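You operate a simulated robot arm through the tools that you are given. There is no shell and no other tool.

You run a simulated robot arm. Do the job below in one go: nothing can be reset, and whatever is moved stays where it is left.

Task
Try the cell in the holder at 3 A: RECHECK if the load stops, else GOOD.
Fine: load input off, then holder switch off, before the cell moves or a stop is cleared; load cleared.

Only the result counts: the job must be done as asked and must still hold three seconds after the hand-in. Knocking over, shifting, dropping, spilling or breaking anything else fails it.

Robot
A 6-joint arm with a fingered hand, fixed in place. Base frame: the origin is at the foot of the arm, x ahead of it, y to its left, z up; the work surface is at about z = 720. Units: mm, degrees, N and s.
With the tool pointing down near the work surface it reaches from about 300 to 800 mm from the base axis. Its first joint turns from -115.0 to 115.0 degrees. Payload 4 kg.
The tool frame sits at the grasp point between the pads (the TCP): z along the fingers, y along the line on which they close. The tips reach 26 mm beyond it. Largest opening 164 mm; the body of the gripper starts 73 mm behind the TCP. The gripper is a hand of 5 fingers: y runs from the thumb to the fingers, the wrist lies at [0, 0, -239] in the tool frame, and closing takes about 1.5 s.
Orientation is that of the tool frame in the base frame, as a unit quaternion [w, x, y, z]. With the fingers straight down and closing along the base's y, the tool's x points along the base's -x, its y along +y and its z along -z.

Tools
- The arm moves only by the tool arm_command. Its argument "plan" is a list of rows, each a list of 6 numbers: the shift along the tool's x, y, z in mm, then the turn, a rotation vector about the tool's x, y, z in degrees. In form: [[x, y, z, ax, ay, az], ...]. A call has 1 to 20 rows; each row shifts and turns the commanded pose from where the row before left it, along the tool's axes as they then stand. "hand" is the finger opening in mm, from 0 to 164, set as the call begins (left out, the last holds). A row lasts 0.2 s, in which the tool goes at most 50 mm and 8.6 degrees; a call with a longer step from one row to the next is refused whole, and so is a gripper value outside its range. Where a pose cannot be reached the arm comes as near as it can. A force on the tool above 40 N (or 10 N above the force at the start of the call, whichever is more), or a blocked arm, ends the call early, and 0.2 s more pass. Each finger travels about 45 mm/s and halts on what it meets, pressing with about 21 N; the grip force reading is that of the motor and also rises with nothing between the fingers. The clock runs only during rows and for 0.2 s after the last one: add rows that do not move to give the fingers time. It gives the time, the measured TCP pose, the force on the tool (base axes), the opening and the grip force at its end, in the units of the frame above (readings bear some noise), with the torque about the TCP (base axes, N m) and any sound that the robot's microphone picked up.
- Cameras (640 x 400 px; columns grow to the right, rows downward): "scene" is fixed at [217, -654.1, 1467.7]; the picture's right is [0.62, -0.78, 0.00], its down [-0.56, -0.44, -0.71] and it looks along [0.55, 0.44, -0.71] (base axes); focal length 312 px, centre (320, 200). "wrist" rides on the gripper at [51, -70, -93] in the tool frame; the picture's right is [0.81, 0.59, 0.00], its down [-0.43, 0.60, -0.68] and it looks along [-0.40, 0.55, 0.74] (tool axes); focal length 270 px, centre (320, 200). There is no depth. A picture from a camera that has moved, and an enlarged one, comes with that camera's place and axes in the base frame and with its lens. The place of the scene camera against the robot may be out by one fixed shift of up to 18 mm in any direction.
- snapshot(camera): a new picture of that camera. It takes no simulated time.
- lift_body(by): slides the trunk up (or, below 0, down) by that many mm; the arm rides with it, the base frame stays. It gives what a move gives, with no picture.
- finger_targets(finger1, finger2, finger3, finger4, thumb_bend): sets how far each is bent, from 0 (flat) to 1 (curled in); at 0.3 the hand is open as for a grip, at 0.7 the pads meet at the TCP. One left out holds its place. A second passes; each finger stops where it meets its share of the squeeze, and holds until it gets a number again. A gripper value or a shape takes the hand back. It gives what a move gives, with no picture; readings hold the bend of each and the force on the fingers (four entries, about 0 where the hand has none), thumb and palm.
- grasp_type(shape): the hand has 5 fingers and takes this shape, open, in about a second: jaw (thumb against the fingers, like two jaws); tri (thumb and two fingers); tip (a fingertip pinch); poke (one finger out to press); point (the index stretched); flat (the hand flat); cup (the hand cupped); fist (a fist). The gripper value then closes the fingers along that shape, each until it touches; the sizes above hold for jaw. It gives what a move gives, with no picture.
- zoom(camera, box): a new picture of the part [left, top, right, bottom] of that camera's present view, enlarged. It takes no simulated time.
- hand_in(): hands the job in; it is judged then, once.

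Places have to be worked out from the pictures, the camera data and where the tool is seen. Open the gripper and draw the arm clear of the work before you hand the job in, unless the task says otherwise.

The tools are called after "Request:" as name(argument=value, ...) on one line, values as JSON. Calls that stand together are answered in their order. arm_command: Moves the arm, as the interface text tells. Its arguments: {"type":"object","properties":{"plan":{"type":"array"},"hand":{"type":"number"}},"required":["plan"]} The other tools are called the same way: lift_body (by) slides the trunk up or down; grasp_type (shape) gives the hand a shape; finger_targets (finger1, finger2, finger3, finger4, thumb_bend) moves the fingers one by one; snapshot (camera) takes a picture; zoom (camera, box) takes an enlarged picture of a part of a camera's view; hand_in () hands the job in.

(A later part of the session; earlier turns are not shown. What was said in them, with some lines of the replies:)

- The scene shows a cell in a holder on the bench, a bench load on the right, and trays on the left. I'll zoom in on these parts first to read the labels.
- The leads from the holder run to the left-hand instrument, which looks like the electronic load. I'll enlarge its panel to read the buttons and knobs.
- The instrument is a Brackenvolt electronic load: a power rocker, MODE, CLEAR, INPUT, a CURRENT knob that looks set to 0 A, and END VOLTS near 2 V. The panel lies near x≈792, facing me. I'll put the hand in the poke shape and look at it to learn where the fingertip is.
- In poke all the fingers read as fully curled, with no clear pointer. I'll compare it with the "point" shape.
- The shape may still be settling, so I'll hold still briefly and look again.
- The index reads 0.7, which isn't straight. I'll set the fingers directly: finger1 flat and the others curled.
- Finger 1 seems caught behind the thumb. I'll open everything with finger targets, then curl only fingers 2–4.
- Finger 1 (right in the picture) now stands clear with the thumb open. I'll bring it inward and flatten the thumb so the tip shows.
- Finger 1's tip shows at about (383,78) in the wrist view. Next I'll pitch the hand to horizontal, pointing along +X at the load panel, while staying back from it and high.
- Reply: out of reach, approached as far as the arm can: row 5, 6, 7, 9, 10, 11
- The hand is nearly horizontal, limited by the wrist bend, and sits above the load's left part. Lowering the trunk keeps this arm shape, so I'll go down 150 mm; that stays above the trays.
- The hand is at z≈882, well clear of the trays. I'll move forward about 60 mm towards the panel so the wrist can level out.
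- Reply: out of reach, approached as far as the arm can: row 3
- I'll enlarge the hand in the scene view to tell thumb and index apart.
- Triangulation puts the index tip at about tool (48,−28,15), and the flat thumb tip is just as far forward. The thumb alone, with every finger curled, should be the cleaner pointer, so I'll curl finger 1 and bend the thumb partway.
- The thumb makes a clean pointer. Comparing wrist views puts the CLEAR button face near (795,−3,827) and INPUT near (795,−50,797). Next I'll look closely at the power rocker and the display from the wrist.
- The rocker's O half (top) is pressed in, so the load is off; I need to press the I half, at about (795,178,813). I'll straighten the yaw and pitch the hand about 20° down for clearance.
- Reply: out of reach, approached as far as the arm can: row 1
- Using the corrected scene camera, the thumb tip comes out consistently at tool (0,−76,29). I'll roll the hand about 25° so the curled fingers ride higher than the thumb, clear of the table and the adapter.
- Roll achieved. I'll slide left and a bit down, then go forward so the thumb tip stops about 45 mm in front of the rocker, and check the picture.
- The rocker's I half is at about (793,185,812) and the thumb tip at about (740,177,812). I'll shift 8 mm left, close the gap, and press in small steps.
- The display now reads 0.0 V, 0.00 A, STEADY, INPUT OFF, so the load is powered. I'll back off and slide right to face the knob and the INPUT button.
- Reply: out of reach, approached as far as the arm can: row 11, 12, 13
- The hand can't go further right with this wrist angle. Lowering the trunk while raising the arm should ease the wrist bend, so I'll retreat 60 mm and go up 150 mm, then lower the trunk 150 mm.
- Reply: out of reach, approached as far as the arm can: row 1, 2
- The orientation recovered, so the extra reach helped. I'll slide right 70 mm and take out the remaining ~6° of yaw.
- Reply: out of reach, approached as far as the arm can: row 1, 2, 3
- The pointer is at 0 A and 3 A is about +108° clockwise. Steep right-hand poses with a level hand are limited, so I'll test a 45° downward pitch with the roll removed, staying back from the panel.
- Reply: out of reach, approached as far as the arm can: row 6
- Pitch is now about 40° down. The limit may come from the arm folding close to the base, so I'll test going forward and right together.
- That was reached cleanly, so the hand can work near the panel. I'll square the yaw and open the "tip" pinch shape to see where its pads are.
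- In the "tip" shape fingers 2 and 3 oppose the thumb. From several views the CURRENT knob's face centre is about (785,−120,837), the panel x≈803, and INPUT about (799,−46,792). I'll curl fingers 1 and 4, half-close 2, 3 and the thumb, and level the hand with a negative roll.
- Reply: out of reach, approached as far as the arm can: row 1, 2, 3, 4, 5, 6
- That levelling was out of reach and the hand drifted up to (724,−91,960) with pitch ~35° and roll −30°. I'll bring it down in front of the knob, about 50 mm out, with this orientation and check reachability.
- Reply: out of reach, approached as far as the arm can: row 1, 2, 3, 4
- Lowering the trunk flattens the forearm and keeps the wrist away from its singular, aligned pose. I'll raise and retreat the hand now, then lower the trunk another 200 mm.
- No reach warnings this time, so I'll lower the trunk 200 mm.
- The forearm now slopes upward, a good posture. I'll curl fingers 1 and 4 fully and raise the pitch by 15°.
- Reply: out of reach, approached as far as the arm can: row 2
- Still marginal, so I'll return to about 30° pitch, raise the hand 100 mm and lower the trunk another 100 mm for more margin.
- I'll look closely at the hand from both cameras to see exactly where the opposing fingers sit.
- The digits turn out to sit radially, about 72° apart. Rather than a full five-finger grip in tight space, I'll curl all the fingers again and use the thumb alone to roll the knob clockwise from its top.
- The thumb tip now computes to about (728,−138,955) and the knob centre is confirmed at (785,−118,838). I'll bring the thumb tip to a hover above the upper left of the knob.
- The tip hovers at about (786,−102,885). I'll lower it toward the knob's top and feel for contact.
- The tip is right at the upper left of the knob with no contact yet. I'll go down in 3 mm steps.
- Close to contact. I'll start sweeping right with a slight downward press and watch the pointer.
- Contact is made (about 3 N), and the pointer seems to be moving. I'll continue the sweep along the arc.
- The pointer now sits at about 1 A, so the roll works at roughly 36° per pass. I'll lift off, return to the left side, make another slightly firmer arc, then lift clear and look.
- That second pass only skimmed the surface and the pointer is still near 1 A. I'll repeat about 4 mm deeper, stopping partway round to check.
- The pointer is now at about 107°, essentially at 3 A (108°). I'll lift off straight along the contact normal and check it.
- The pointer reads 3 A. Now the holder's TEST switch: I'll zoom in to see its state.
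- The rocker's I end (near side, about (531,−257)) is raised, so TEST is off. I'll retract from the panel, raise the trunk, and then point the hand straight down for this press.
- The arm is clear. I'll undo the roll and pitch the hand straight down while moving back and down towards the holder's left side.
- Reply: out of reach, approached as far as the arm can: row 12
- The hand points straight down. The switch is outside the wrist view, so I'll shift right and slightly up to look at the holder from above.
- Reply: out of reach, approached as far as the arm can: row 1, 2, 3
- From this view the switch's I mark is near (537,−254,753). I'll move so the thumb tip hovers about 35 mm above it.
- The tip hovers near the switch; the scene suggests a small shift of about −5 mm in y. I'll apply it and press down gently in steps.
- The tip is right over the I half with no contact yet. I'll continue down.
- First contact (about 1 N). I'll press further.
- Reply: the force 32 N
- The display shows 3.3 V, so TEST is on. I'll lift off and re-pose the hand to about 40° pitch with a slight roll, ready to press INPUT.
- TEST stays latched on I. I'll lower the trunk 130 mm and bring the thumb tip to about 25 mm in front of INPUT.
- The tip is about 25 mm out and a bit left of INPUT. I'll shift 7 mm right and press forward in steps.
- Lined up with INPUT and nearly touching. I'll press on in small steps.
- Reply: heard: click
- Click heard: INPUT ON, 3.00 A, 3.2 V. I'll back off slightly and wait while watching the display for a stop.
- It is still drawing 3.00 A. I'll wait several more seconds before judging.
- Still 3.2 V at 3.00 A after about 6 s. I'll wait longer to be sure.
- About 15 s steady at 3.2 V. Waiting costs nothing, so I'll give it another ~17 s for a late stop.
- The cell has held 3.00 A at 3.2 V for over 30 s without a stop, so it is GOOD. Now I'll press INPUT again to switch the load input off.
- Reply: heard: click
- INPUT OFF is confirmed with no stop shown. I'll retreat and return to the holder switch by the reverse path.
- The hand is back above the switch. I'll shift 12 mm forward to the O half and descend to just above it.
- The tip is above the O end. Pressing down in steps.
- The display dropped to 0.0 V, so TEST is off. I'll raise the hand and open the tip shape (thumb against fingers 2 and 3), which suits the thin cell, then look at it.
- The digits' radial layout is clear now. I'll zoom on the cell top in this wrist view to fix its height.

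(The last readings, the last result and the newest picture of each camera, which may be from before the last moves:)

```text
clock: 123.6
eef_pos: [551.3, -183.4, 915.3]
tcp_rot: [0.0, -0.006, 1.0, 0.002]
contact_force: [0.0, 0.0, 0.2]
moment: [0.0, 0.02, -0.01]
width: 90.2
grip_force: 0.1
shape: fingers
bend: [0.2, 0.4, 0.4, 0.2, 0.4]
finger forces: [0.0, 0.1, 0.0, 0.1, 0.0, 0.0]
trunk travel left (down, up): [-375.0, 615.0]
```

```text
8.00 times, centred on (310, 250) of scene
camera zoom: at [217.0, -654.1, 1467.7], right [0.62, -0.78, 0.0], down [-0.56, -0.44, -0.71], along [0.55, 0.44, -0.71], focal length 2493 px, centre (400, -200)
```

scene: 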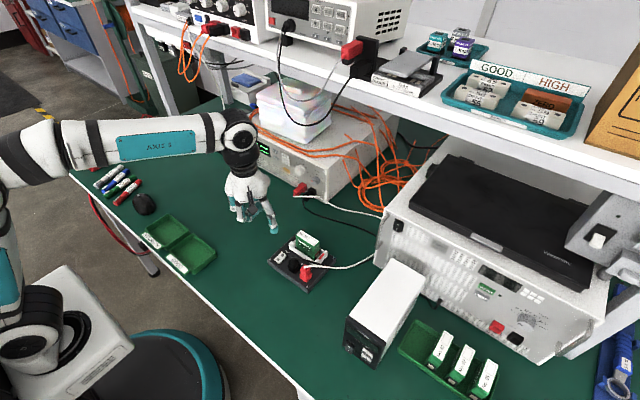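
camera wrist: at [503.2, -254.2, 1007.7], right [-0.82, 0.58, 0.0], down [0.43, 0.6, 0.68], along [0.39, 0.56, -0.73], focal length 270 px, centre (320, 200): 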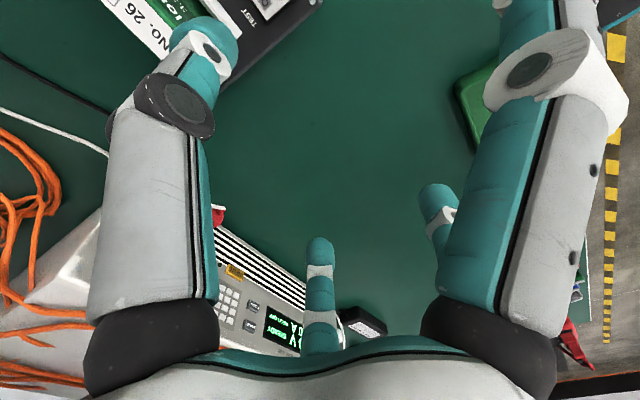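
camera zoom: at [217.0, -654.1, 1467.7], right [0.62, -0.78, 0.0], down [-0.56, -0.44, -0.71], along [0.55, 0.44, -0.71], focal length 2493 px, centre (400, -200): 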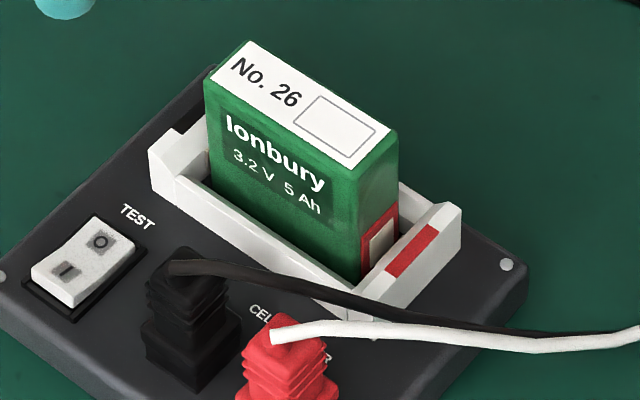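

The cell's top is near z≈806, centred near (612,−302), with its long side along y and about 23 mm thick in x. I'll set fingers 1 and 4 flat and yaw the hand 90° so the thumb goes behind the cell.

Request:
finger_targets(finger1=0.0, finger4=0.0)

Request:
arm_command(plan=[[0, 0, -2, 0, 0, -8.2], [0, 0, -2, 0, 0, -8.2], [0, 0, -2, 0, 0, -8.2], [0, 0, -2, 0, 0, -8.2], [0, 0, -2, 0, 0, -8.2], [0, 0, 0, 0, 0, -8.2], [0, 0, 0, 0, 0, -8.2], [0, 0, 0, 0, 0, -8.2], [0, 0, 0, 0, 0, -8.2], [0, 0, 0, 0, 0, -8.2], [0, 0, 0, 0, 0, -8.0], [0, 0, 0, 0, 0, 0]])

Request:
snapshot(camera="wrist")

Request:
snapshot(camera="scene")

```text
clock: 124.6
eef_pos: [551.7, -183.7, 915.3]
tcp_rot: [-0.001, -0.006, 1.0, 0.002]
contact_force: [-0.2, 0.1, -0.2]
moment: [0.03, -0.01, -0.01]
width: 103.7
grip_force: 0.0
shape: fingers
bend: [0.01, 0.4, 0.4, 0.01, 0.4]
finger forces: [0.0, 0.0, 0.0, 0.0, 0.1, 0.1]
trunk travel left (down, up): [-375.0, 615.0]
```

```text
clock: 127.2
eef_pos: [566.9, -109.2, 914.7]
tcp_rot: [-0.012, -0.583, 0.812, -0.011]
contact_force: [-0.5, -0.5, -0.5]
moment: [-0.01, 0.02, 0.02]
width: 103.8
grip_force: 0.0
shape: fingers
bend: [0.01, 0.4, 0.4, 0.01, 0.4]
finger forces: [0.0, 0.0, 0.0, 0.0, 0.1, 0.0]
out of reach, approached as far as the arm can: row 4, 8, 9, 10, 11
trunk travel left (down, up): [-375.0, 615.0]
```

```text
taken
camera wrist: at [619.0, -177.8, 1009.2], right [-0.82, -0.58, 0.02], down [-0.42, 0.62, 0.66], along [-0.4, 0.53, -0.75], focal length 270 px, centre (320, 200)
```

wrist: 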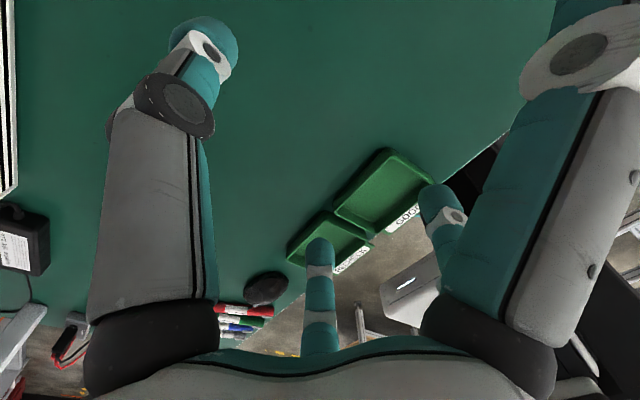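

```text
taken
```

scene: 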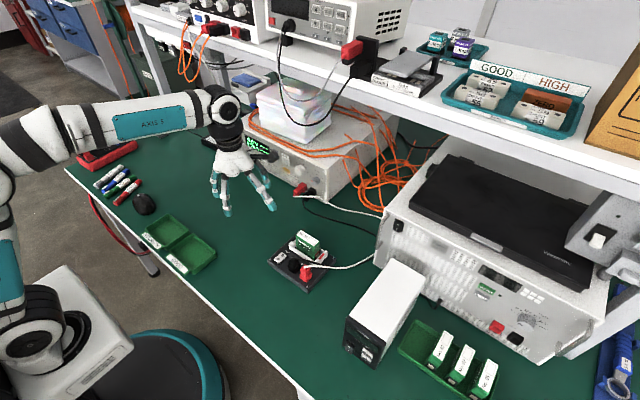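

The wrist limit stopped the yaw at 71° and shifted the hand. I'll turn the other way instead (thumb toward me, fingers behind the cell), which the wrist should allow.

Request:
arm_command(plan=[[0, 0, 0, 0, 0, 8.2], [0, 0, 0, 0, 0, 8.2], [0, 0, 0, 0, 0, 8.2], [0, 0, 0, 0, 0, 8.2], [0, 0, 0, 0, 0, 8.2], [0, 0, 0, 0, 0, 8.2], [0, 0, 0, 0, 0, 8.2], [0, 0, 0, 0, 0, 8.2], [0, 0, 0, 0, 0, 8.2], [0, 0, 0, 0, 0, 8.2], [0, 0, 0, 0, 0, 8.2], [0, 0, 0, 0, 0, 8.2], [0, 0, 0, 0, 0, 8.2], [0, 0, 0, 0, 0, 8.2], [0, 0, 0, 0, 0, 8.2], [0, 0, 0, 0, 0, 8.2], [0, 0, 0, 0, 0, 0]])

Request:
snapshot(camera="scene")

```text
clock: 130.8
eef_pos: [567.4, -109.1, 913.8]
tcp_rot: [0.004, 0.499, 0.866, -0.015]
contact_force: [0.1, 1.0, -0.4]
moment: [0.0, 0.0, 0.02]
width: 103.7
grip_force: 0.1
shape: fingers
bend: [0.01, 0.4, 0.4, 0.01, 0.4]
finger forces: [0.0, 0.0, 0.1, 0.0, 0.0, 0.0]
trunk travel left (down, up): [-375.0, 615.0]
```

```text
taken
```

scene: 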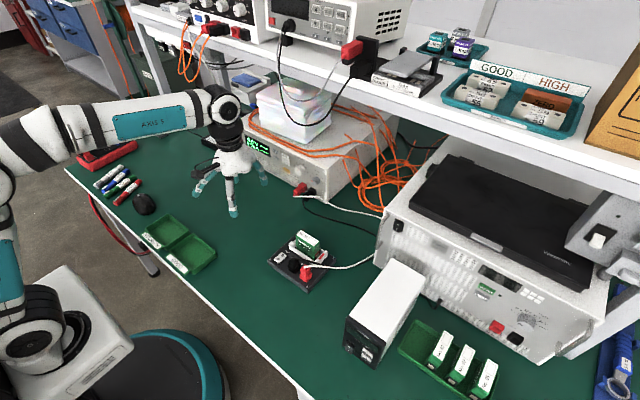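

Yaw is now −60°. I'll move toward the cell and add the last 30° of yaw there.

Request:
arm_command(plan=[[-27.7, -8.5, 2, 0, 0, 0], [-27.7, -8.5, 2, 0, 0, 0], [-27.7, -8.5, 2, 0, 0, 0], [-27.7, -8.5, 2, 0, 0, 0], [-27.7, -8.5, 2, 0, 0, 0], [0, 0, 0, 0, 0, 7.5], [0, 0, 0, 0, 0, 7.5], [0, 0, 0, 0, 0, 7.5], [0, 0, 0, 0, 0, 7.5], [0, 0, 0, 0, 0, 0]])

Request:
snapshot(camera="wrist")

Request:
snapshot(camera="scene")

```text
clock: 133.0
eef_pos: [591.9, -247.3, 893.0]
tcp_rot: [0.01, 0.706, 0.708, -0.011]
contact_force: [-0.1, 0.0, 0.2]
moment: [-0.03, -0.01, -0.02]
width: 103.8
grip_force: 0.0
shape: fingers
bend: [0.01, 0.4, 0.4, 0.01, 0.4]
finger forces: [0.1, 0.1, 0.1, 0.1, 0.1, 0.0]
out of reach, approached as far as the arm can: row 3, 4, 5
trunk travel left (down, up): [-375.0, 615.0]
```

```text
taken
camera wrist: at [524.2, -195.3, 984.6], right [0.59, 0.81, -0.03], down [0.6, -0.41, 0.69], along [0.55, -0.42, -0.72], focal length 270 px, centre (320, 200)
```

wrist: 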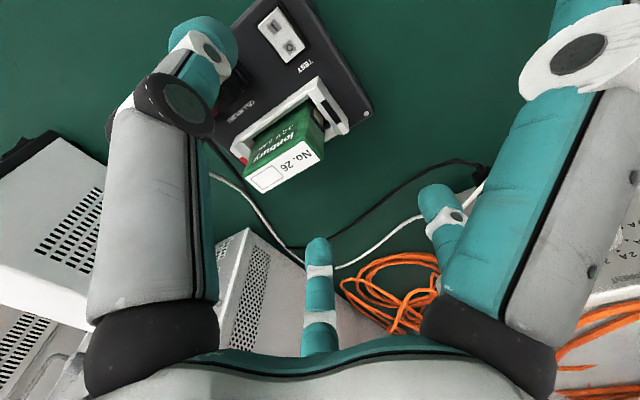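

```text
taken
```

scene: 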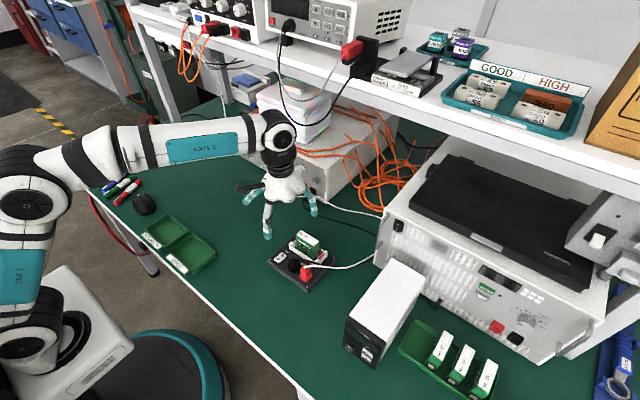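

Yaw is at −90° now and the wrist view shows the cell top well. I'll zoom in to measure it.

Request:
zoom(camera="wrist", box=[210, 50, 390, 220])

```text
2.35 times, centred on (300, 135) of wrist
camera zoom: at [524.2, -195.3, 984.6], right [0.59, 0.81, -0.03], down [0.6, -0.41, 0.69], along [0.55, -0.42, -0.72], focal length 636 px, centre (367, 353)
```

zoom: 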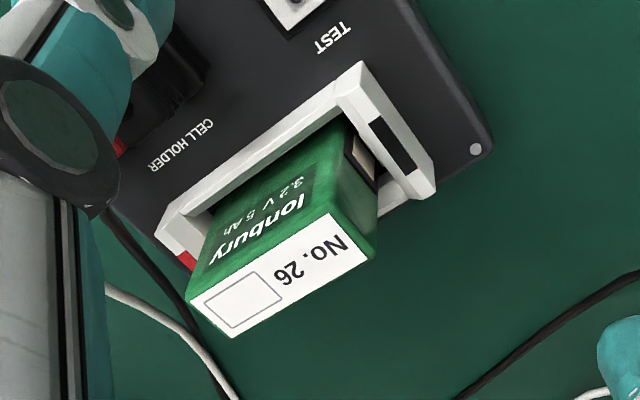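

The cell's top centre is (611,−302.5) at z≈808. I'll pre-close the thumb and fingers 2 and 3 partway, then move directly above the cell.

Request:
finger_targets(finger2=0.52, finger3=0.52, thumb_bend=0.53)

Request:
arm_command(plan=[[-13.8, 4.8, 6, 0, 0, 0], [-13.8, 4.8, 6, 0, 0, 0], [-13.8, 4.8, 6, 0, 0, 0], [-13.8, 4.8, 6, 0, 0, 0], [0, 0, 0, 0, 0, 0]])

Request:
snapshot(camera="wrist")

Request:
zoom(camera="scene", box=[250, 180, 360, 290])

```text
clock: 134.0
eef_pos: [592.9, -247.5, 893.2]
tcp_rot: [0.01, 0.706, 0.708, -0.013]
contact_force: [-0.1, 0.7, 1.0]
moment: [0.02, -0.03, 0.01]
width: 99.7
grip_force: 0.1
shape: fingers
bend: [0.01, 0.52, 0.52, 0.01, 0.53]
finger forces: [0.1, 0.1, 0.1, 0.0, 0.0, 0.0]
trunk travel left (down, up): [-375.0, 615.0]
```

```text
clock: 135.2
eef_pos: [611.1, -302.7, 869.9]
tcp_rot: [0.012, 0.706, 0.708, -0.012]
contact_force: [-0.5, 0.5, -0.2]
moment: [0.0, 0.0, 0.0]
width: 99.7
grip_force: 0.0
shape: fingers
bend: [0.01, 0.52, 0.52, 0.01, 0.53]
finger forces: [0.1, 0.1, 0.0, 0.0, 0.1, 0.0]
out of reach, approached as far as the arm can: row 4
trunk travel left (down, up): [-375.0, 615.0]
```

```text
taken
camera wrist: at [541.7, -250.3, 960.1], right [0.59, 0.81, -0.03], down [0.6, -0.41, 0.69], along [0.55, -0.42, -0.72], focal length 270 px, centre (320, 200)
```

wrist: 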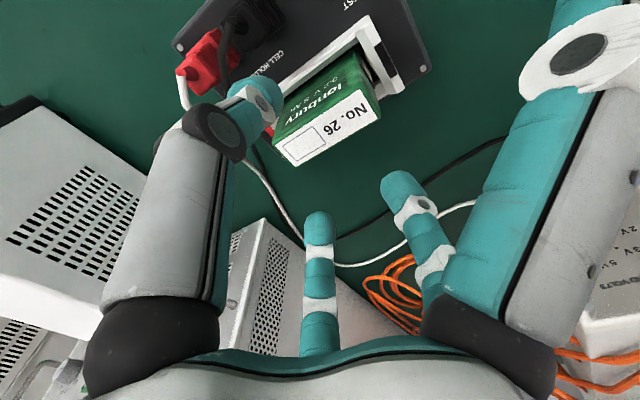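

```text
3.64 times, centred on (305, 235) of scene
camera zoom: at [217.0, -654.1, 1467.7], right [0.62, -0.78, 0.0], down [-0.56, -0.44, -0.71], along [0.55, 0.44, -0.71], focal length 1133 px, centre (374, 73)
```

zoom: 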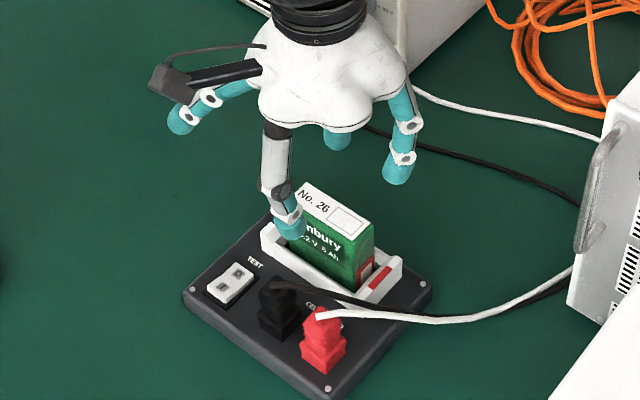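

The thumb and fingers are around the cell. I'll zoom in the wrist view to check centring before descending.

Request:
zoom(camera="wrist", box=[220, 40, 420, 220])

```text
2.22 times, centred on (320, 130) of wrist
camera zoom: at [541.7, -250.3, 960.1], right [0.59, 0.81, -0.03], down [0.6, -0.41, 0.69], along [0.55, -0.42, -0.72], focal length 601 px, centre (320, 356)
```

zoom: 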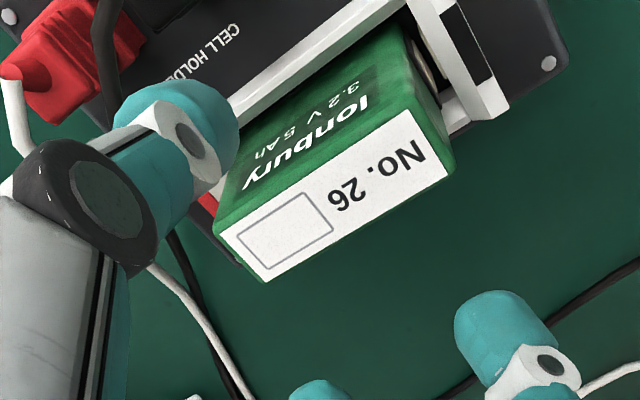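

The cell centre is about 5 mm to +Y of my axis. I'll correct that and descend to gripping height (TCP z≈818).

Request:
arm_command(plan=[[4, 0, 0, 0, 0, 0], [0.3, 0, 12, 0, 0, 0], [0.3, 0, 12, 0, 0, 0], [0.3, 0, 12, 0, 0, 0], [0.3, 0, 8, 0, 0, 0], [0.3, 0, 8, 0, 0, 0], [0, 0, 0, 0, 0, 0]])

Request:
zoom(camera="scene", box=[270, 200, 350, 280])

Request:
snapshot(camera="wrist")

```text
clock: 136.8
eef_pos: [610.1, -298.2, 817.9]
tcp_rot: [0.008, 0.705, 0.709, -0.013]
contact_force: [0.2, -0.9, -0.4]
moment: [0.0, -0.01, 0.01]
width: 99.8
grip_force: 0.0
shape: fingers
bend: [0.01, 0.52, 0.52, 0.01, 0.53]
finger forces: [0.0, 0.0, 0.0, 0.1, 0.0, 0.0]
trunk travel left (down, up): [-375.0, 615.0]
```

```text
5.00 times, centred on (310, 240) of scene
camera zoom: at [217.0, -654.1, 1467.7], right [0.62, -0.78, 0.0], down [-0.56, -0.44, -0.71], along [0.55, 0.44, -0.71], focal length 1558 px, centre (370, 0)
```

zoom: 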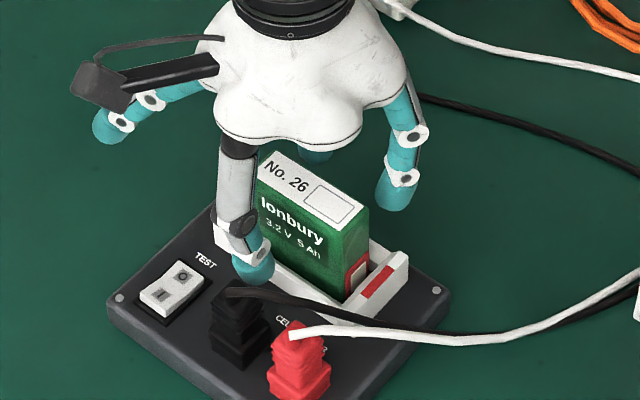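

```text
taken
camera wrist: at [542.4, -246.9, 908.5], right [0.59, 0.81, -0.03], down [0.6, -0.41, 0.69], along [0.54, -0.42, -0.73], focal length 270 px, centre (320, 200)
```

wrist: 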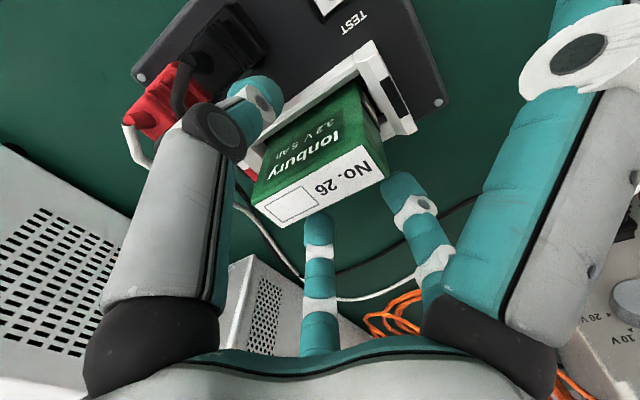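

Everything straddles the cell cleanly. Closing thumb and fingers 2 and 3 on it.

Request:
finger_targets(finger2=0.75, finger3=0.75, thumb_bend=0.75)

Request:
zoom(camera="scene", box=[270, 200, 350, 280])

Request:
snapshot(camera="wrist")

```text
clock: 137.8
eef_pos: [611.0, -299.3, 815.8]
tcp_rot: [0.008, 0.706, 0.708, -0.012]
contact_force: [-1.0, -0.4, 0.7]
moment: [-0.02, -0.02, -0.02]
width: 99.9
grip_force: 13.0
shape: fingers
bend: [0.01, 0.63, 0.63, 0.01, 0.65]
finger forces: [0.0, 6.6, 6.7, 0.0, 13.8, 0.1]
trunk travel left (down, up): [-375.0, 615.0]
```

```text
5.00 times, centred on (310, 240) of scene
camera zoom: at [217.0, -654.1, 1467.7], right [0.62, -0.78, 0.0], down [-0.56, -0.44, -0.71], along [0.55, 0.44, -0.71], focal length 1558 px, centre (370, 0)
```

zoom: 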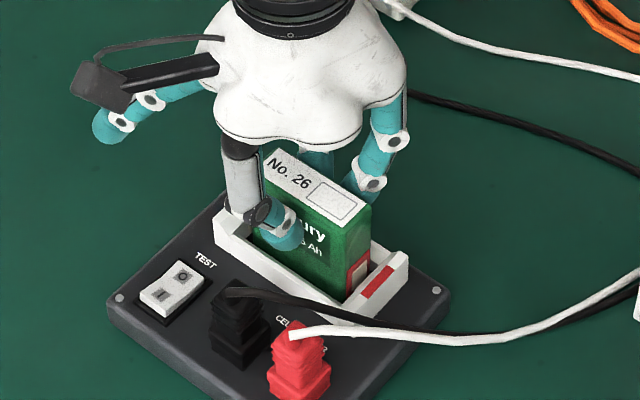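

```text
taken
camera wrist: at [542.3, -246.9, 908.6], right [0.59, 0.81, -0.03], down [0.6, -0.41, 0.69], along [0.54, -0.42, -0.73], focal length 270 px, centre (320, 200)
```

wrist: 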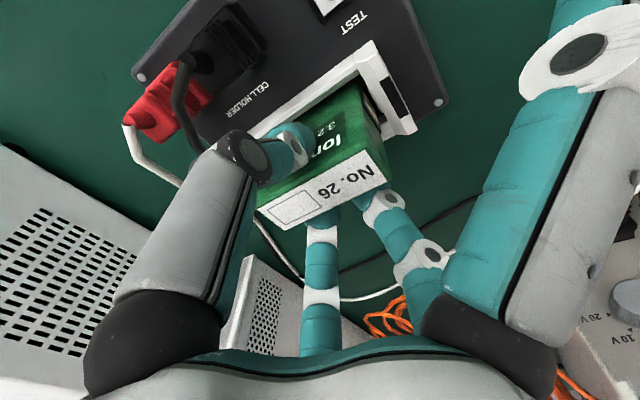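

The grip is balanced, about 13 N thumb against 13 N fingers. I'll lift the cell straight up with the trunk.

Request:
lift_body(by=110)

Request:
snapshot(camera="scene")

Request:
zoom(camera="scene", box=[260, 170, 350, 290])

```text
clock: 139.3
eef_pos: [610.8, -298.9, 926.0]
tcp_rot: [0.008, 0.706, 0.708, -0.012]
contact_force: [0.4, -0.2, -1.2]
moment: [0.03, -0.03, -0.03]
width: 99.9
grip_force: 13.5
shape: fingers
bend: [0.01, 0.63, 0.63, 0.01, 0.65]
finger forces: [0.1, 6.6, 6.7, 0.0, 13.2, 0.2]
trunk travel left (down, up): [-485.0, 505.0]
```

```text
taken
```

scene: 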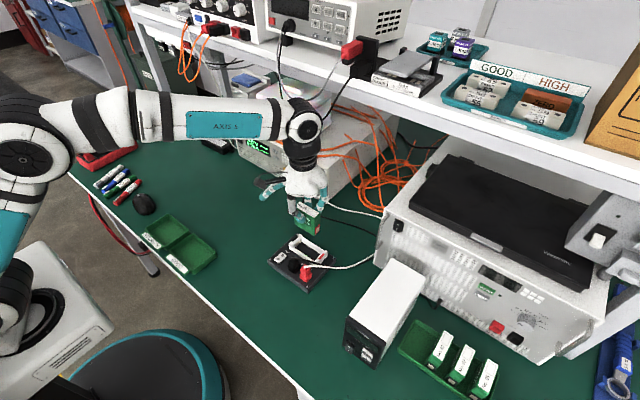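

```text
3.33 times, centred on (305, 230) of scene
camera zoom: at [217.0, -654.1, 1467.7], right [0.62, -0.78, 0.0], down [-0.56, -0.44, -0.71], along [0.55, 0.44, -0.71], focal length 1039 px, centre (370, 100)
```

zoom: 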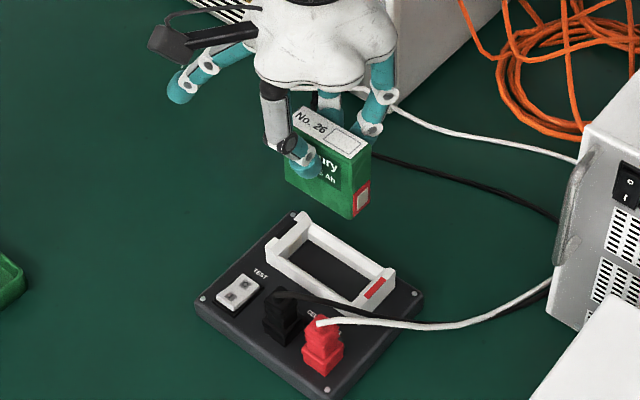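

The cell is lifted cleanly and the holder stayed in place. The GOOD tray spans about x 362–444, y −100…10 (centre ≈ (403,−45)). I'll carry the cell over there high up, with a slight yaw to stay inside the wrist limits.

Request:
arm_command(plan=[[23, -19, 0, 0, 0, -1.8], [23, -19, 0, 0, 0, -1.8], [23, -19, 0, 0, 0, -1.8], [23, -19, 0, 0, 0, -1.8], [23, -19, 0, 0, 0, -1.8], [23, -19, 0, 0, 0, -1.8], [0, 0, 0, 0, 0, 0]])

Request:
snapshot(camera="scene")

```text
clock: 140.9
eef_pos: [485.9, -169.4, 921.2]
tcp_rot: [0.006, 0.636, 0.772, -0.014]
contact_force: [0.0, -0.5, -2.1]
moment: [0.0, 0.0, -0.01]
width: 99.9
grip_force: 13.0
shape: fingers
bend: [0.01, 0.63, 0.63, 0.01, 0.66]
finger forces: [0.1, 6.6, 6.4, 0.1, 13.1, 0.0]
trunk travel left (down, up): [-485.0, 505.0]
```

```text
taken
```

scene: 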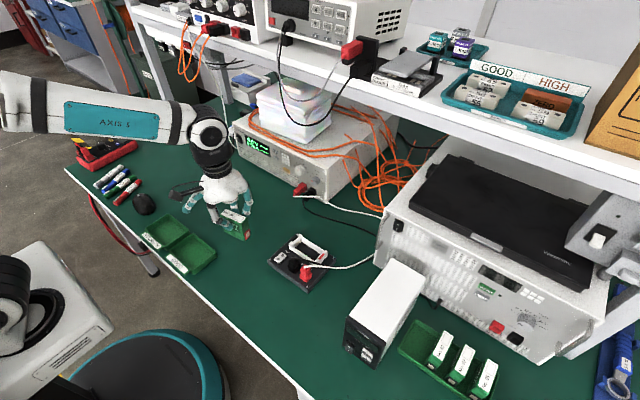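

Steady grip. I'll continue to above the GOOD tray.

Request:
arm_command(plan=[[23, -9.6, 0, 0, 0, -1], [23, -9.6, 0, 0, 0, -1], [23, -9.6, 0, 0, 0, -1], [23, -9.6, 0, 0, 0, -1], [23, -9.6, 0, 0, 0, -1], [23, -9.6, 0, 0, 0, -1], [0, 0, 0, 0, 0, 0]])

Request:
snapshot(camera="wrist")

Request:
zoom(camera="scene", box=[120, 150, 260, 290])

```text
clock: 142.5
eef_pos: [395.9, -50.1, 919.2]
tcp_rot: [0.006, 0.595, 0.804, -0.013]
contact_force: [-0.3, -0.6, -2.7]
moment: [0.01, 0.01, 0.06]
width: 99.6
grip_force: 13.4
shape: fingers
bend: [0.01, 0.63, 0.63, 0.01, 0.66]
finger forces: [0.0, 6.6, 6.6, 0.0, 13.0, 0.0]
trunk travel left (down, up): [-485.0, 505.0]
```

```text
taken
camera wrist: at [317.7, -20.0, 1013.0], right [0.33, 0.94, -0.03], down [0.7, -0.22, 0.68], along [0.64, -0.24, -0.73], focal length 270 px, centre (320, 200)
```

wrist: 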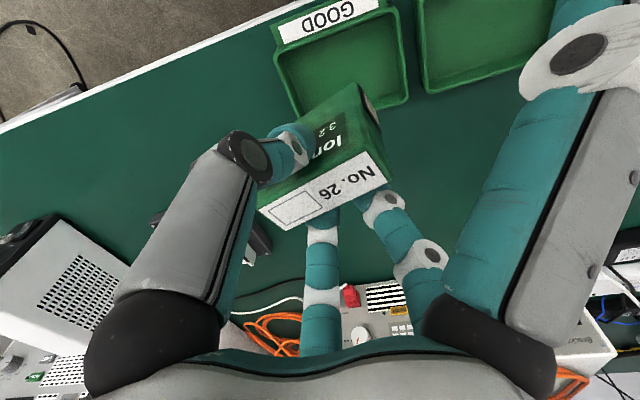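

```text
2.86 times, centred on (190, 220) of scene
camera zoom: at [217.0, -654.1, 1467.7], right [0.62, -0.78, 0.0], down [-0.56, -0.44, -0.71], along [0.55, 0.44, -0.71], focal length 890 px, centre (691, 143)
```

zoom: 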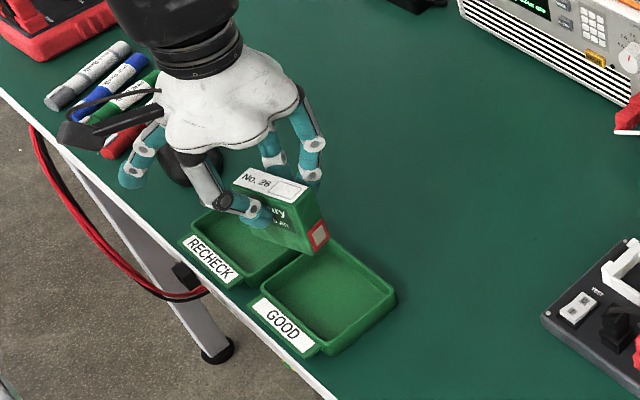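

From the wrist view the tray centre is near (404,−40). I'll centre over it and lower to about 25 mm above the floor.

Request:
arm_command(plan=[[8, 11, 0, 0, 0, 0], [0, 0, 20, 0, 0, 0], [0, 0, 20, 0, 0, 0], [0, 0, 20, 0, 0, 0], [0, 0, 20, 0, 0, 0], [0, 0, 14, 0, 0, 0], [0, 0, 0, 0, 0, 0]])

Request:
snapshot(camera="wrist")

Request:
zoom(camera="scene", box=[130, 170, 240, 290])

```text
clock: 144.1
eef_pos: [405.1, -41.4, 824.6]
tcp_rot: [0.006, 0.595, 0.804, -0.014]
contact_force: [-0.1, 0.1, -2.6]
moment: [-0.01, 0.04, 0.02]
width: 99.9
grip_force: 13.3
shape: fingers
bend: [0.01, 0.63, 0.63, 0.01, 0.66]
finger forces: [0.0, 6.6, 6.6, 0.0, 13.0, 0.0]
trunk travel left (down, up): [-485.0, 505.0]
```

```text
taken
camera wrist: at [326.1, -11.9, 918.5], right [0.33, 0.94, -0.03], down [0.7, -0.22, 0.68], along [0.64, -0.24, -0.73], focal length 270 px, centre (320, 200)
```

wrist: 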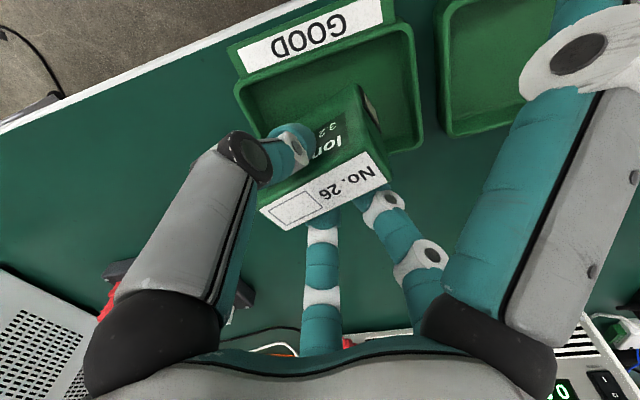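

```text
3.33 times, centred on (185, 230) of scene
camera zoom: at [217.0, -654.1, 1467.7], right [0.62, -0.78, 0.0], down [-0.56, -0.44, -0.71], along [0.55, 0.44, -0.71], focal length 1039 px, centre (770, 100)
```

zoom: 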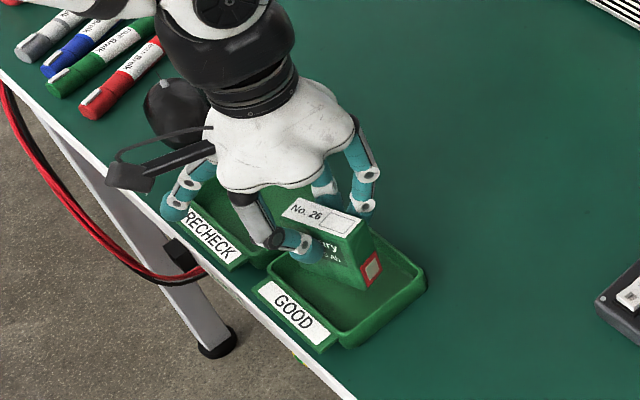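

The cell is over the tray; wrist-based estimates put the tray centre at (410,−34) and the cell at about (408,−40). I'll nudge it and lower gently until it touches the floor.

Request:
arm_command(plan=[[4.2, 3.4, 0, 0, 0, 0], [0, 0, 8, 0, 0, 0], [0, 0, 8, 0, 0, 0], [0, 0, 4, 0, 0, 0], [0, 0, 0, 0, 0, 0]])

Request:
zoom(camera="scene", box=[150, 190, 230, 280])

```text
clock: 145.3
eef_pos: [406.3, -36.6, 805.7]
tcp_rot: [0.006, 0.595, 0.804, -0.014]
contact_force: [0.8, -0.2, -3.4]
moment: [0.01, -0.02, 0.0]
width: 99.7
grip_force: 13.1
shape: fingers
bend: [0.01, 0.63, 0.63, 0.01, 0.66]
finger forces: [0.0, 6.7, 6.6, 0.0, 13.0, 0.1]
trunk travel left (down, up): [-485.0, 505.0]
```

```text
4.44 times, centred on (190, 235) of scene
camera zoom: at [217.0, -654.1, 1467.7], right [0.62, -0.78, 0.0], down [-0.56, -0.44, -0.71], along [0.55, 0.44, -0.71], focal length 1385 px, centre (898, 44)
```

zoom: 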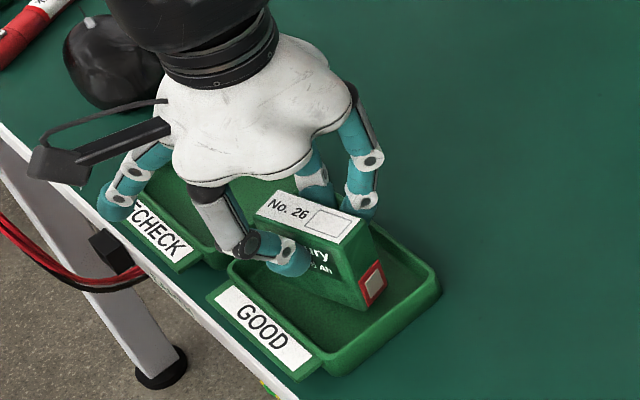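

Not touching yet. I'll go down a few mm at a time, watching the force.

Request:
arm_command(plan=[[0, 0, 3, 0, 0, 0], [0, 0, 3, 0, 0, 0], [0, 0, 0, 0, 0, 0]])

Request:
arm_command(plan=[[0, 0, 2, 0, 0, 0], [0, 0, 0, 0, 0, 0]])

Request:
arm_command(plan=[[0, 0, 2, 0, 0, 0], [0, 0, 0, 0, 0, 0]])

```text
clock: 146.1
eef_pos: [406.5, -37.6, 799.7]
tcp_rot: [0.006, 0.596, 0.803, -0.014]
contact_force: [0.1, 0.1, -2.5]
moment: [0.0, 0.02, 0.0]
width: 100.0
grip_force: 13.2
shape: fingers
bend: [0.01, 0.63, 0.63, 0.01, 0.66]
finger forces: [0.1, 6.6, 6.5, 0.1, 12.9, 0.0]
trunk travel left (down, up): [-485.0, 505.0]
```

```text
clock: 146.7
eef_pos: [406.9, -37.0, 797.1]
tcp_rot: [0.005, 0.595, 0.804, -0.015]
contact_force: [-0.1, 0.5, -3.3]
moment: [0.02, -0.01, 0.03]
width: 100.2
grip_force: 12.7
shape: fingers
bend: [0.01, 0.63, 0.63, 0.01, 0.66]
finger forces: [0.0, 6.7, 6.5, 0.1, 13.0, 0.0]
trunk travel left (down, up): [-485.0, 505.0]
```

```text
clock: 147.3
eef_pos: [407.3, -36.8, 794.6]
tcp_rot: [0.006, 0.595, 0.804, -0.014]
contact_force: [-0.1, -0.3, -3.0]
moment: [-0.01, 0.03, 0.0]
width: 99.7
grip_force: 12.9
shape: fingers
bend: [0.01, 0.63, 0.63, 0.01, 0.66]
finger forces: [0.0, 6.6, 6.5, 0.1, 13.0, 0.0]
trunk travel left (down, up): [-485.0, 505.0]
```

Still hanging freely (about −3 N of cell weight). I'll keep lowering in 2 mm steps.

Request:
arm_command(plan=[[0, 0, 2, 0, 0, 0], [0, 0, 0, 0, 0, 0]])

Request:
arm_command(plan=[[0, 0, 2, 0, 0, 0], [0, 0, 0, 0, 0, 0]])

Request:
zoom(camera="scene", box=[150, 190, 230, 280])

```text
clock: 147.9
eef_pos: [407.0, -38.1, 794.1]
tcp_rot: [0.007, 0.595, 0.804, -0.013]
contact_force: [-1.8, -0.4, 2.0]
moment: [-0.01, 0.02, -0.02]
width: 99.8
grip_force: 14.0
shape: fingers
bend: [0.01, 0.63, 0.63, 0.01, 0.66]
finger forces: [0.0, 6.7, 6.7, 0.0, 14.1, 0.1]
trunk travel left (down, up): [-485.0, 505.0]
```

```text
clock: 148.5
eef_pos: [406.8, -38.9, 792.4]
tcp_rot: [0.008, 0.595, 0.803, -0.013]
contact_force: [-3.0, -1.0, 13.3]
moment: [-0.03, 0.0, 0.0]
width: 100.0
grip_force: 16.3
shape: fingers
bend: [0.01, 0.63, 0.63, 0.01, 0.66]
finger forces: [0.0, 7.4, 7.4, 0.1, 18.0, 0.0]
trunk travel left (down, up): [-485.0, 505.0]
```

```text
4.44 times, centred on (190, 235) of scene
camera zoom: at [217.0, -654.1, 1467.7], right [0.62, -0.78, 0.0], down [-0.56, -0.44, -0.71], along [0.55, 0.44, -0.71], focal length 1385 px, centre (898, 44)
```

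zoom: 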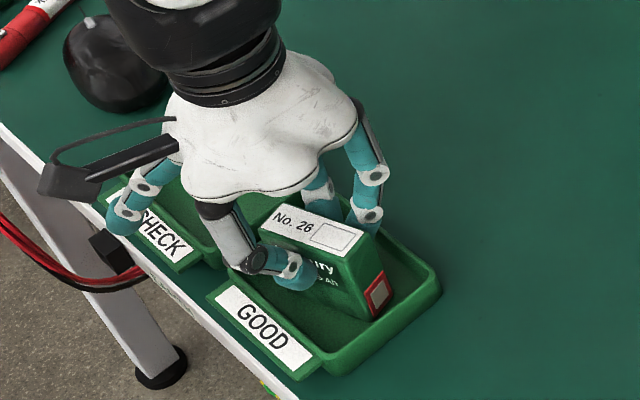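

The cell is seated on the tray floor (13 N). I'll ease up 1.5 mm, then open thumb and fingers together.

Request:
arm_command(plan=[[0, 0, -1.5, 0, 0, 0], [0, 0, 0, 0, 0, 0]])

Request:
finger_targets(finger2=0.5, finger3=0.5, thumb_bend=0.5)

Request:
zoom(camera="scene", box=[150, 190, 230, 280])

Request:
snapshot(camera="wrist")

```text
clock: 149.1
eef_pos: [406.8, -38.3, 793.2]
tcp_rot: [0.007, 0.594, 0.804, -0.013]
contact_force: [-0.9, -1.4, 5.7]
moment: [-0.01, -0.03, -0.01]
width: 99.6
grip_force: 15.9
shape: fingers
bend: [0.01, 0.63, 0.63, 0.01, 0.66]
finger forces: [0.1, 7.4, 7.5, 0.0, 16.0, 0.0]
trunk travel left (down, up): [-485.0, 505.0]
```

```text
clock: 150.1
eef_pos: [406.3, -37.1, 792.9]
tcp_rot: [0.007, 0.595, 0.804, -0.013]
contact_force: [0.1, 0.6, -0.1]
moment: [0.02, 0.03, 0.0]
width: 100.2
grip_force: 0.1
shape: fingers
bend: [0.01, 0.5, 0.5, 0.01, 0.5]
finger forces: [0.0, 0.0, 0.0, 0.1, 0.0, 0.0]
trunk travel left (down, up): [-485.0, 505.0]
```

```text
4.44 times, centred on (190, 235) of scene
camera zoom: at [217.0, -654.1, 1467.7], right [0.62, -0.78, 0.0], down [-0.56, -0.44, -0.71], along [0.55, 0.44, -0.71], focal length 1385 px, centre (898, 44)
```

zoom: 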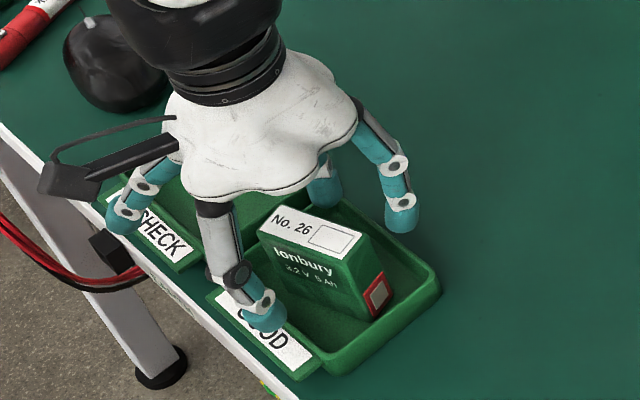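

```text
taken
camera wrist: at [327.3, -8.4, 886.3], right [0.33, 0.94, -0.03], down [0.7, -0.22, 0.68], along [0.64, -0.24, -0.73], focal length 270 px, centre (320, 200)
```

wrist: 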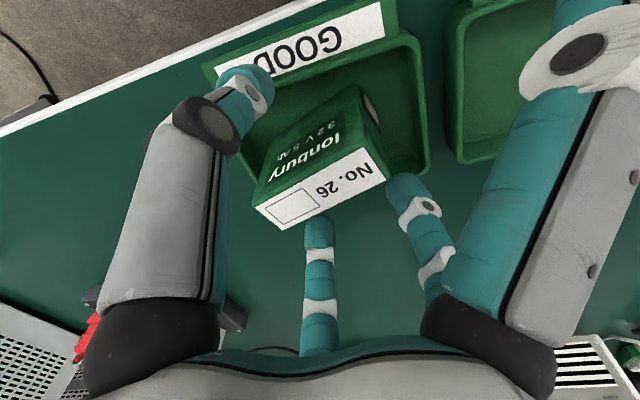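

The cell stands upright on its own in the GOOD tray. I'll raise straight up with the trunk to clear it.

Request:
lift_body(by=160)

Request:
snapshot(camera="scene")

Request:
zoom(camera="scene", box=[120, 180, 240, 290])

Request:
zoom(camera="scene", box=[230, 125, 330, 205])

```text
clock: 151.9
eef_pos: [406.5, -38.3, 953.4]
tcp_rot: [0.006, 0.595, 0.804, -0.013]
contact_force: [0.4, 0.8, 0.5]
moment: [0.0, -0.03, 0.06]
width: 100.2
grip_force: 0.1
shape: fingers
bend: [0.01, 0.5, 0.5, 0.01, 0.5]
finger forces: [0.0, 0.0, 0.1, 0.0, 0.1, 0.0]
trunk travel left (down, up): [-645.0, 345.0]
```

```text
taken
```

scene: 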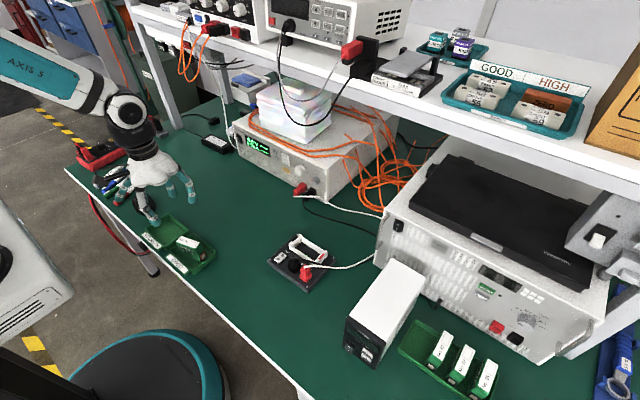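

```text
3.64 times, centred on (180, 235) of scene
camera zoom: at [217.0, -654.1, 1467.7], right [0.62, -0.78, 0.0], down [-0.56, -0.44, -0.71], along [0.55, 0.44, -0.71], focal length 1133 px, centre (829, 73)
```

zoom: 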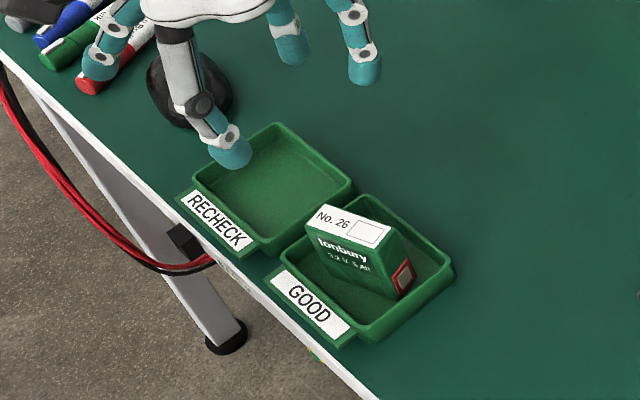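

```text
5.00 times, centred on (280, 165) of scene
camera zoom: at [217.0, -654.1, 1467.7], right [0.62, -0.78, 0.0], down [-0.56, -0.44, -0.71], along [0.55, 0.44, -0.71], focal length 1558 px, centre (520, 375)
```

zoom: 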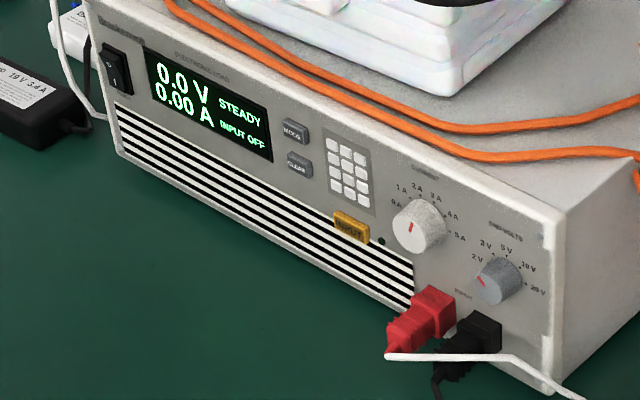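

The cell stands in GOOD, and the load shows INPUT OFF, 0.0 V and no stop, so nothing is left to clear. I'll open the hand fully and draw it clear of the trays.

Request:
arm_command(plan=[[0, 25, -12, 0, 0, 0], [0, 25, -12, 0, 0, 0], [0, 25, -12, 0, 0, 0], [0, 25, -12, 0, 0, 0], [0, 0, 0, 0, 0, 0]])

Request:
grasp_type(shape="jaw")

Request:
snapshot(camera="scene")

Request:
zoom(camera="scene", box=[260, 220, 350, 300])

```text
clock: 153.1
eef_pos: [502.5, -7.7, 999.6]
tcp_rot: [0.006, 0.595, 0.804, -0.014]
contact_force: [0.2, -0.1, -0.4]
moment: [-0.01, 0.02, -0.01]
width: 100.4
grip_force: 0.1
shape: fingers
bend: [0.01, 0.5, 0.5, 0.01, 0.5]
finger forces: [0.1, 0.0, 0.0, 0.1, 0.0, 0.0]
trunk travel left (down, up): [-645.0, 345.0]
```

```text
clock: 154.0
eef_pos: [503.3, -8.8, 1000.8]
tcp_rot: [0.006, 0.595, 0.803, -0.013]
contact_force: [0.0, -0.5, 0.2]
moment: [0.01, 0.02, 0.04]
width: 164.1
grip_force: 0.0
shape: jaw
bend: [0.3, 0.3, 0.3, 0.3, 0.3]
finger forces: [0.0, 0.1, 0.0, 0.0, 0.0, 0.0]
trunk travel left (down, up): [-645.0, 345.0]
```

```text
taken
```

scene: 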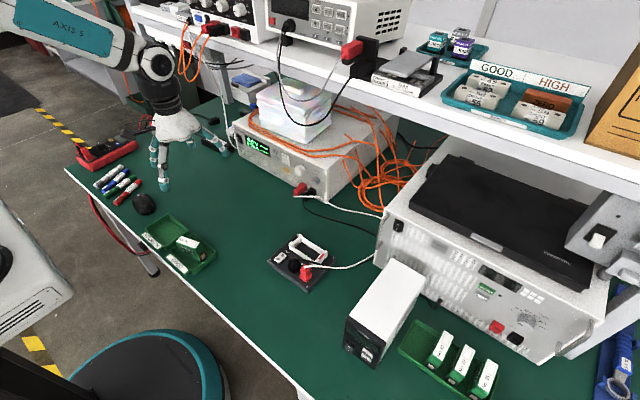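

```text
5.00 times, centred on (305, 260) of scene
camera zoom: at [217.0, -654.1, 1467.7], right [0.62, -0.78, 0.0], down [-0.56, -0.44, -0.71], along [0.55, 0.44, -0.71], focal length 1558 px, centre (395, -100)
```

zoom: 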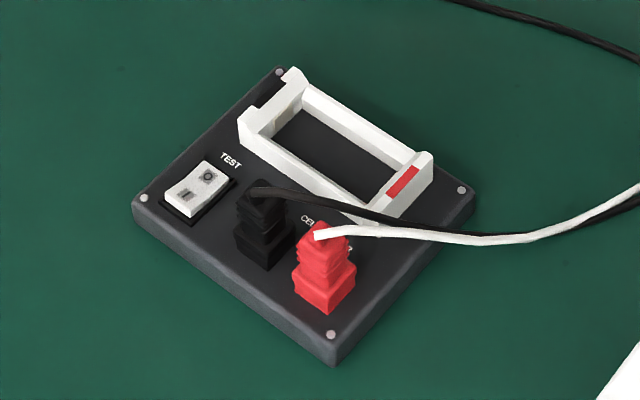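

The final check is good: TEST off, holder unmoved and empty, load input off with no stop, cell No. 26 upright in GOOD, and the arm clear with the hand open. Handing in.

Request:
hand_in()

```text
The job is handed in.
```

Cell No. 26 passed the 3 A test and is standing upright in the GOOD tray; I've handed the job in.

- **Test:** The load held 3.00 A at 3.2 V for about 32 seconds without stopping, so I judged it GOOD. END VOLTS stayed at 2 V, as I found it.
- **Shut-down order:** I switched the load input off first, then the holder's TEST switch, and only then moved the cell.
- **Load:** The display shows INPUT OFF, 0.0 V and no stop. Because it never stopped, I didn't press CLEAR.
- **Left changed:** The load is still powered on, and its CURRENT knob is still at 3 A (it was at 0 A).

In the final pictures nothing else on the bench looks moved, and the arm is clear with the hand open.
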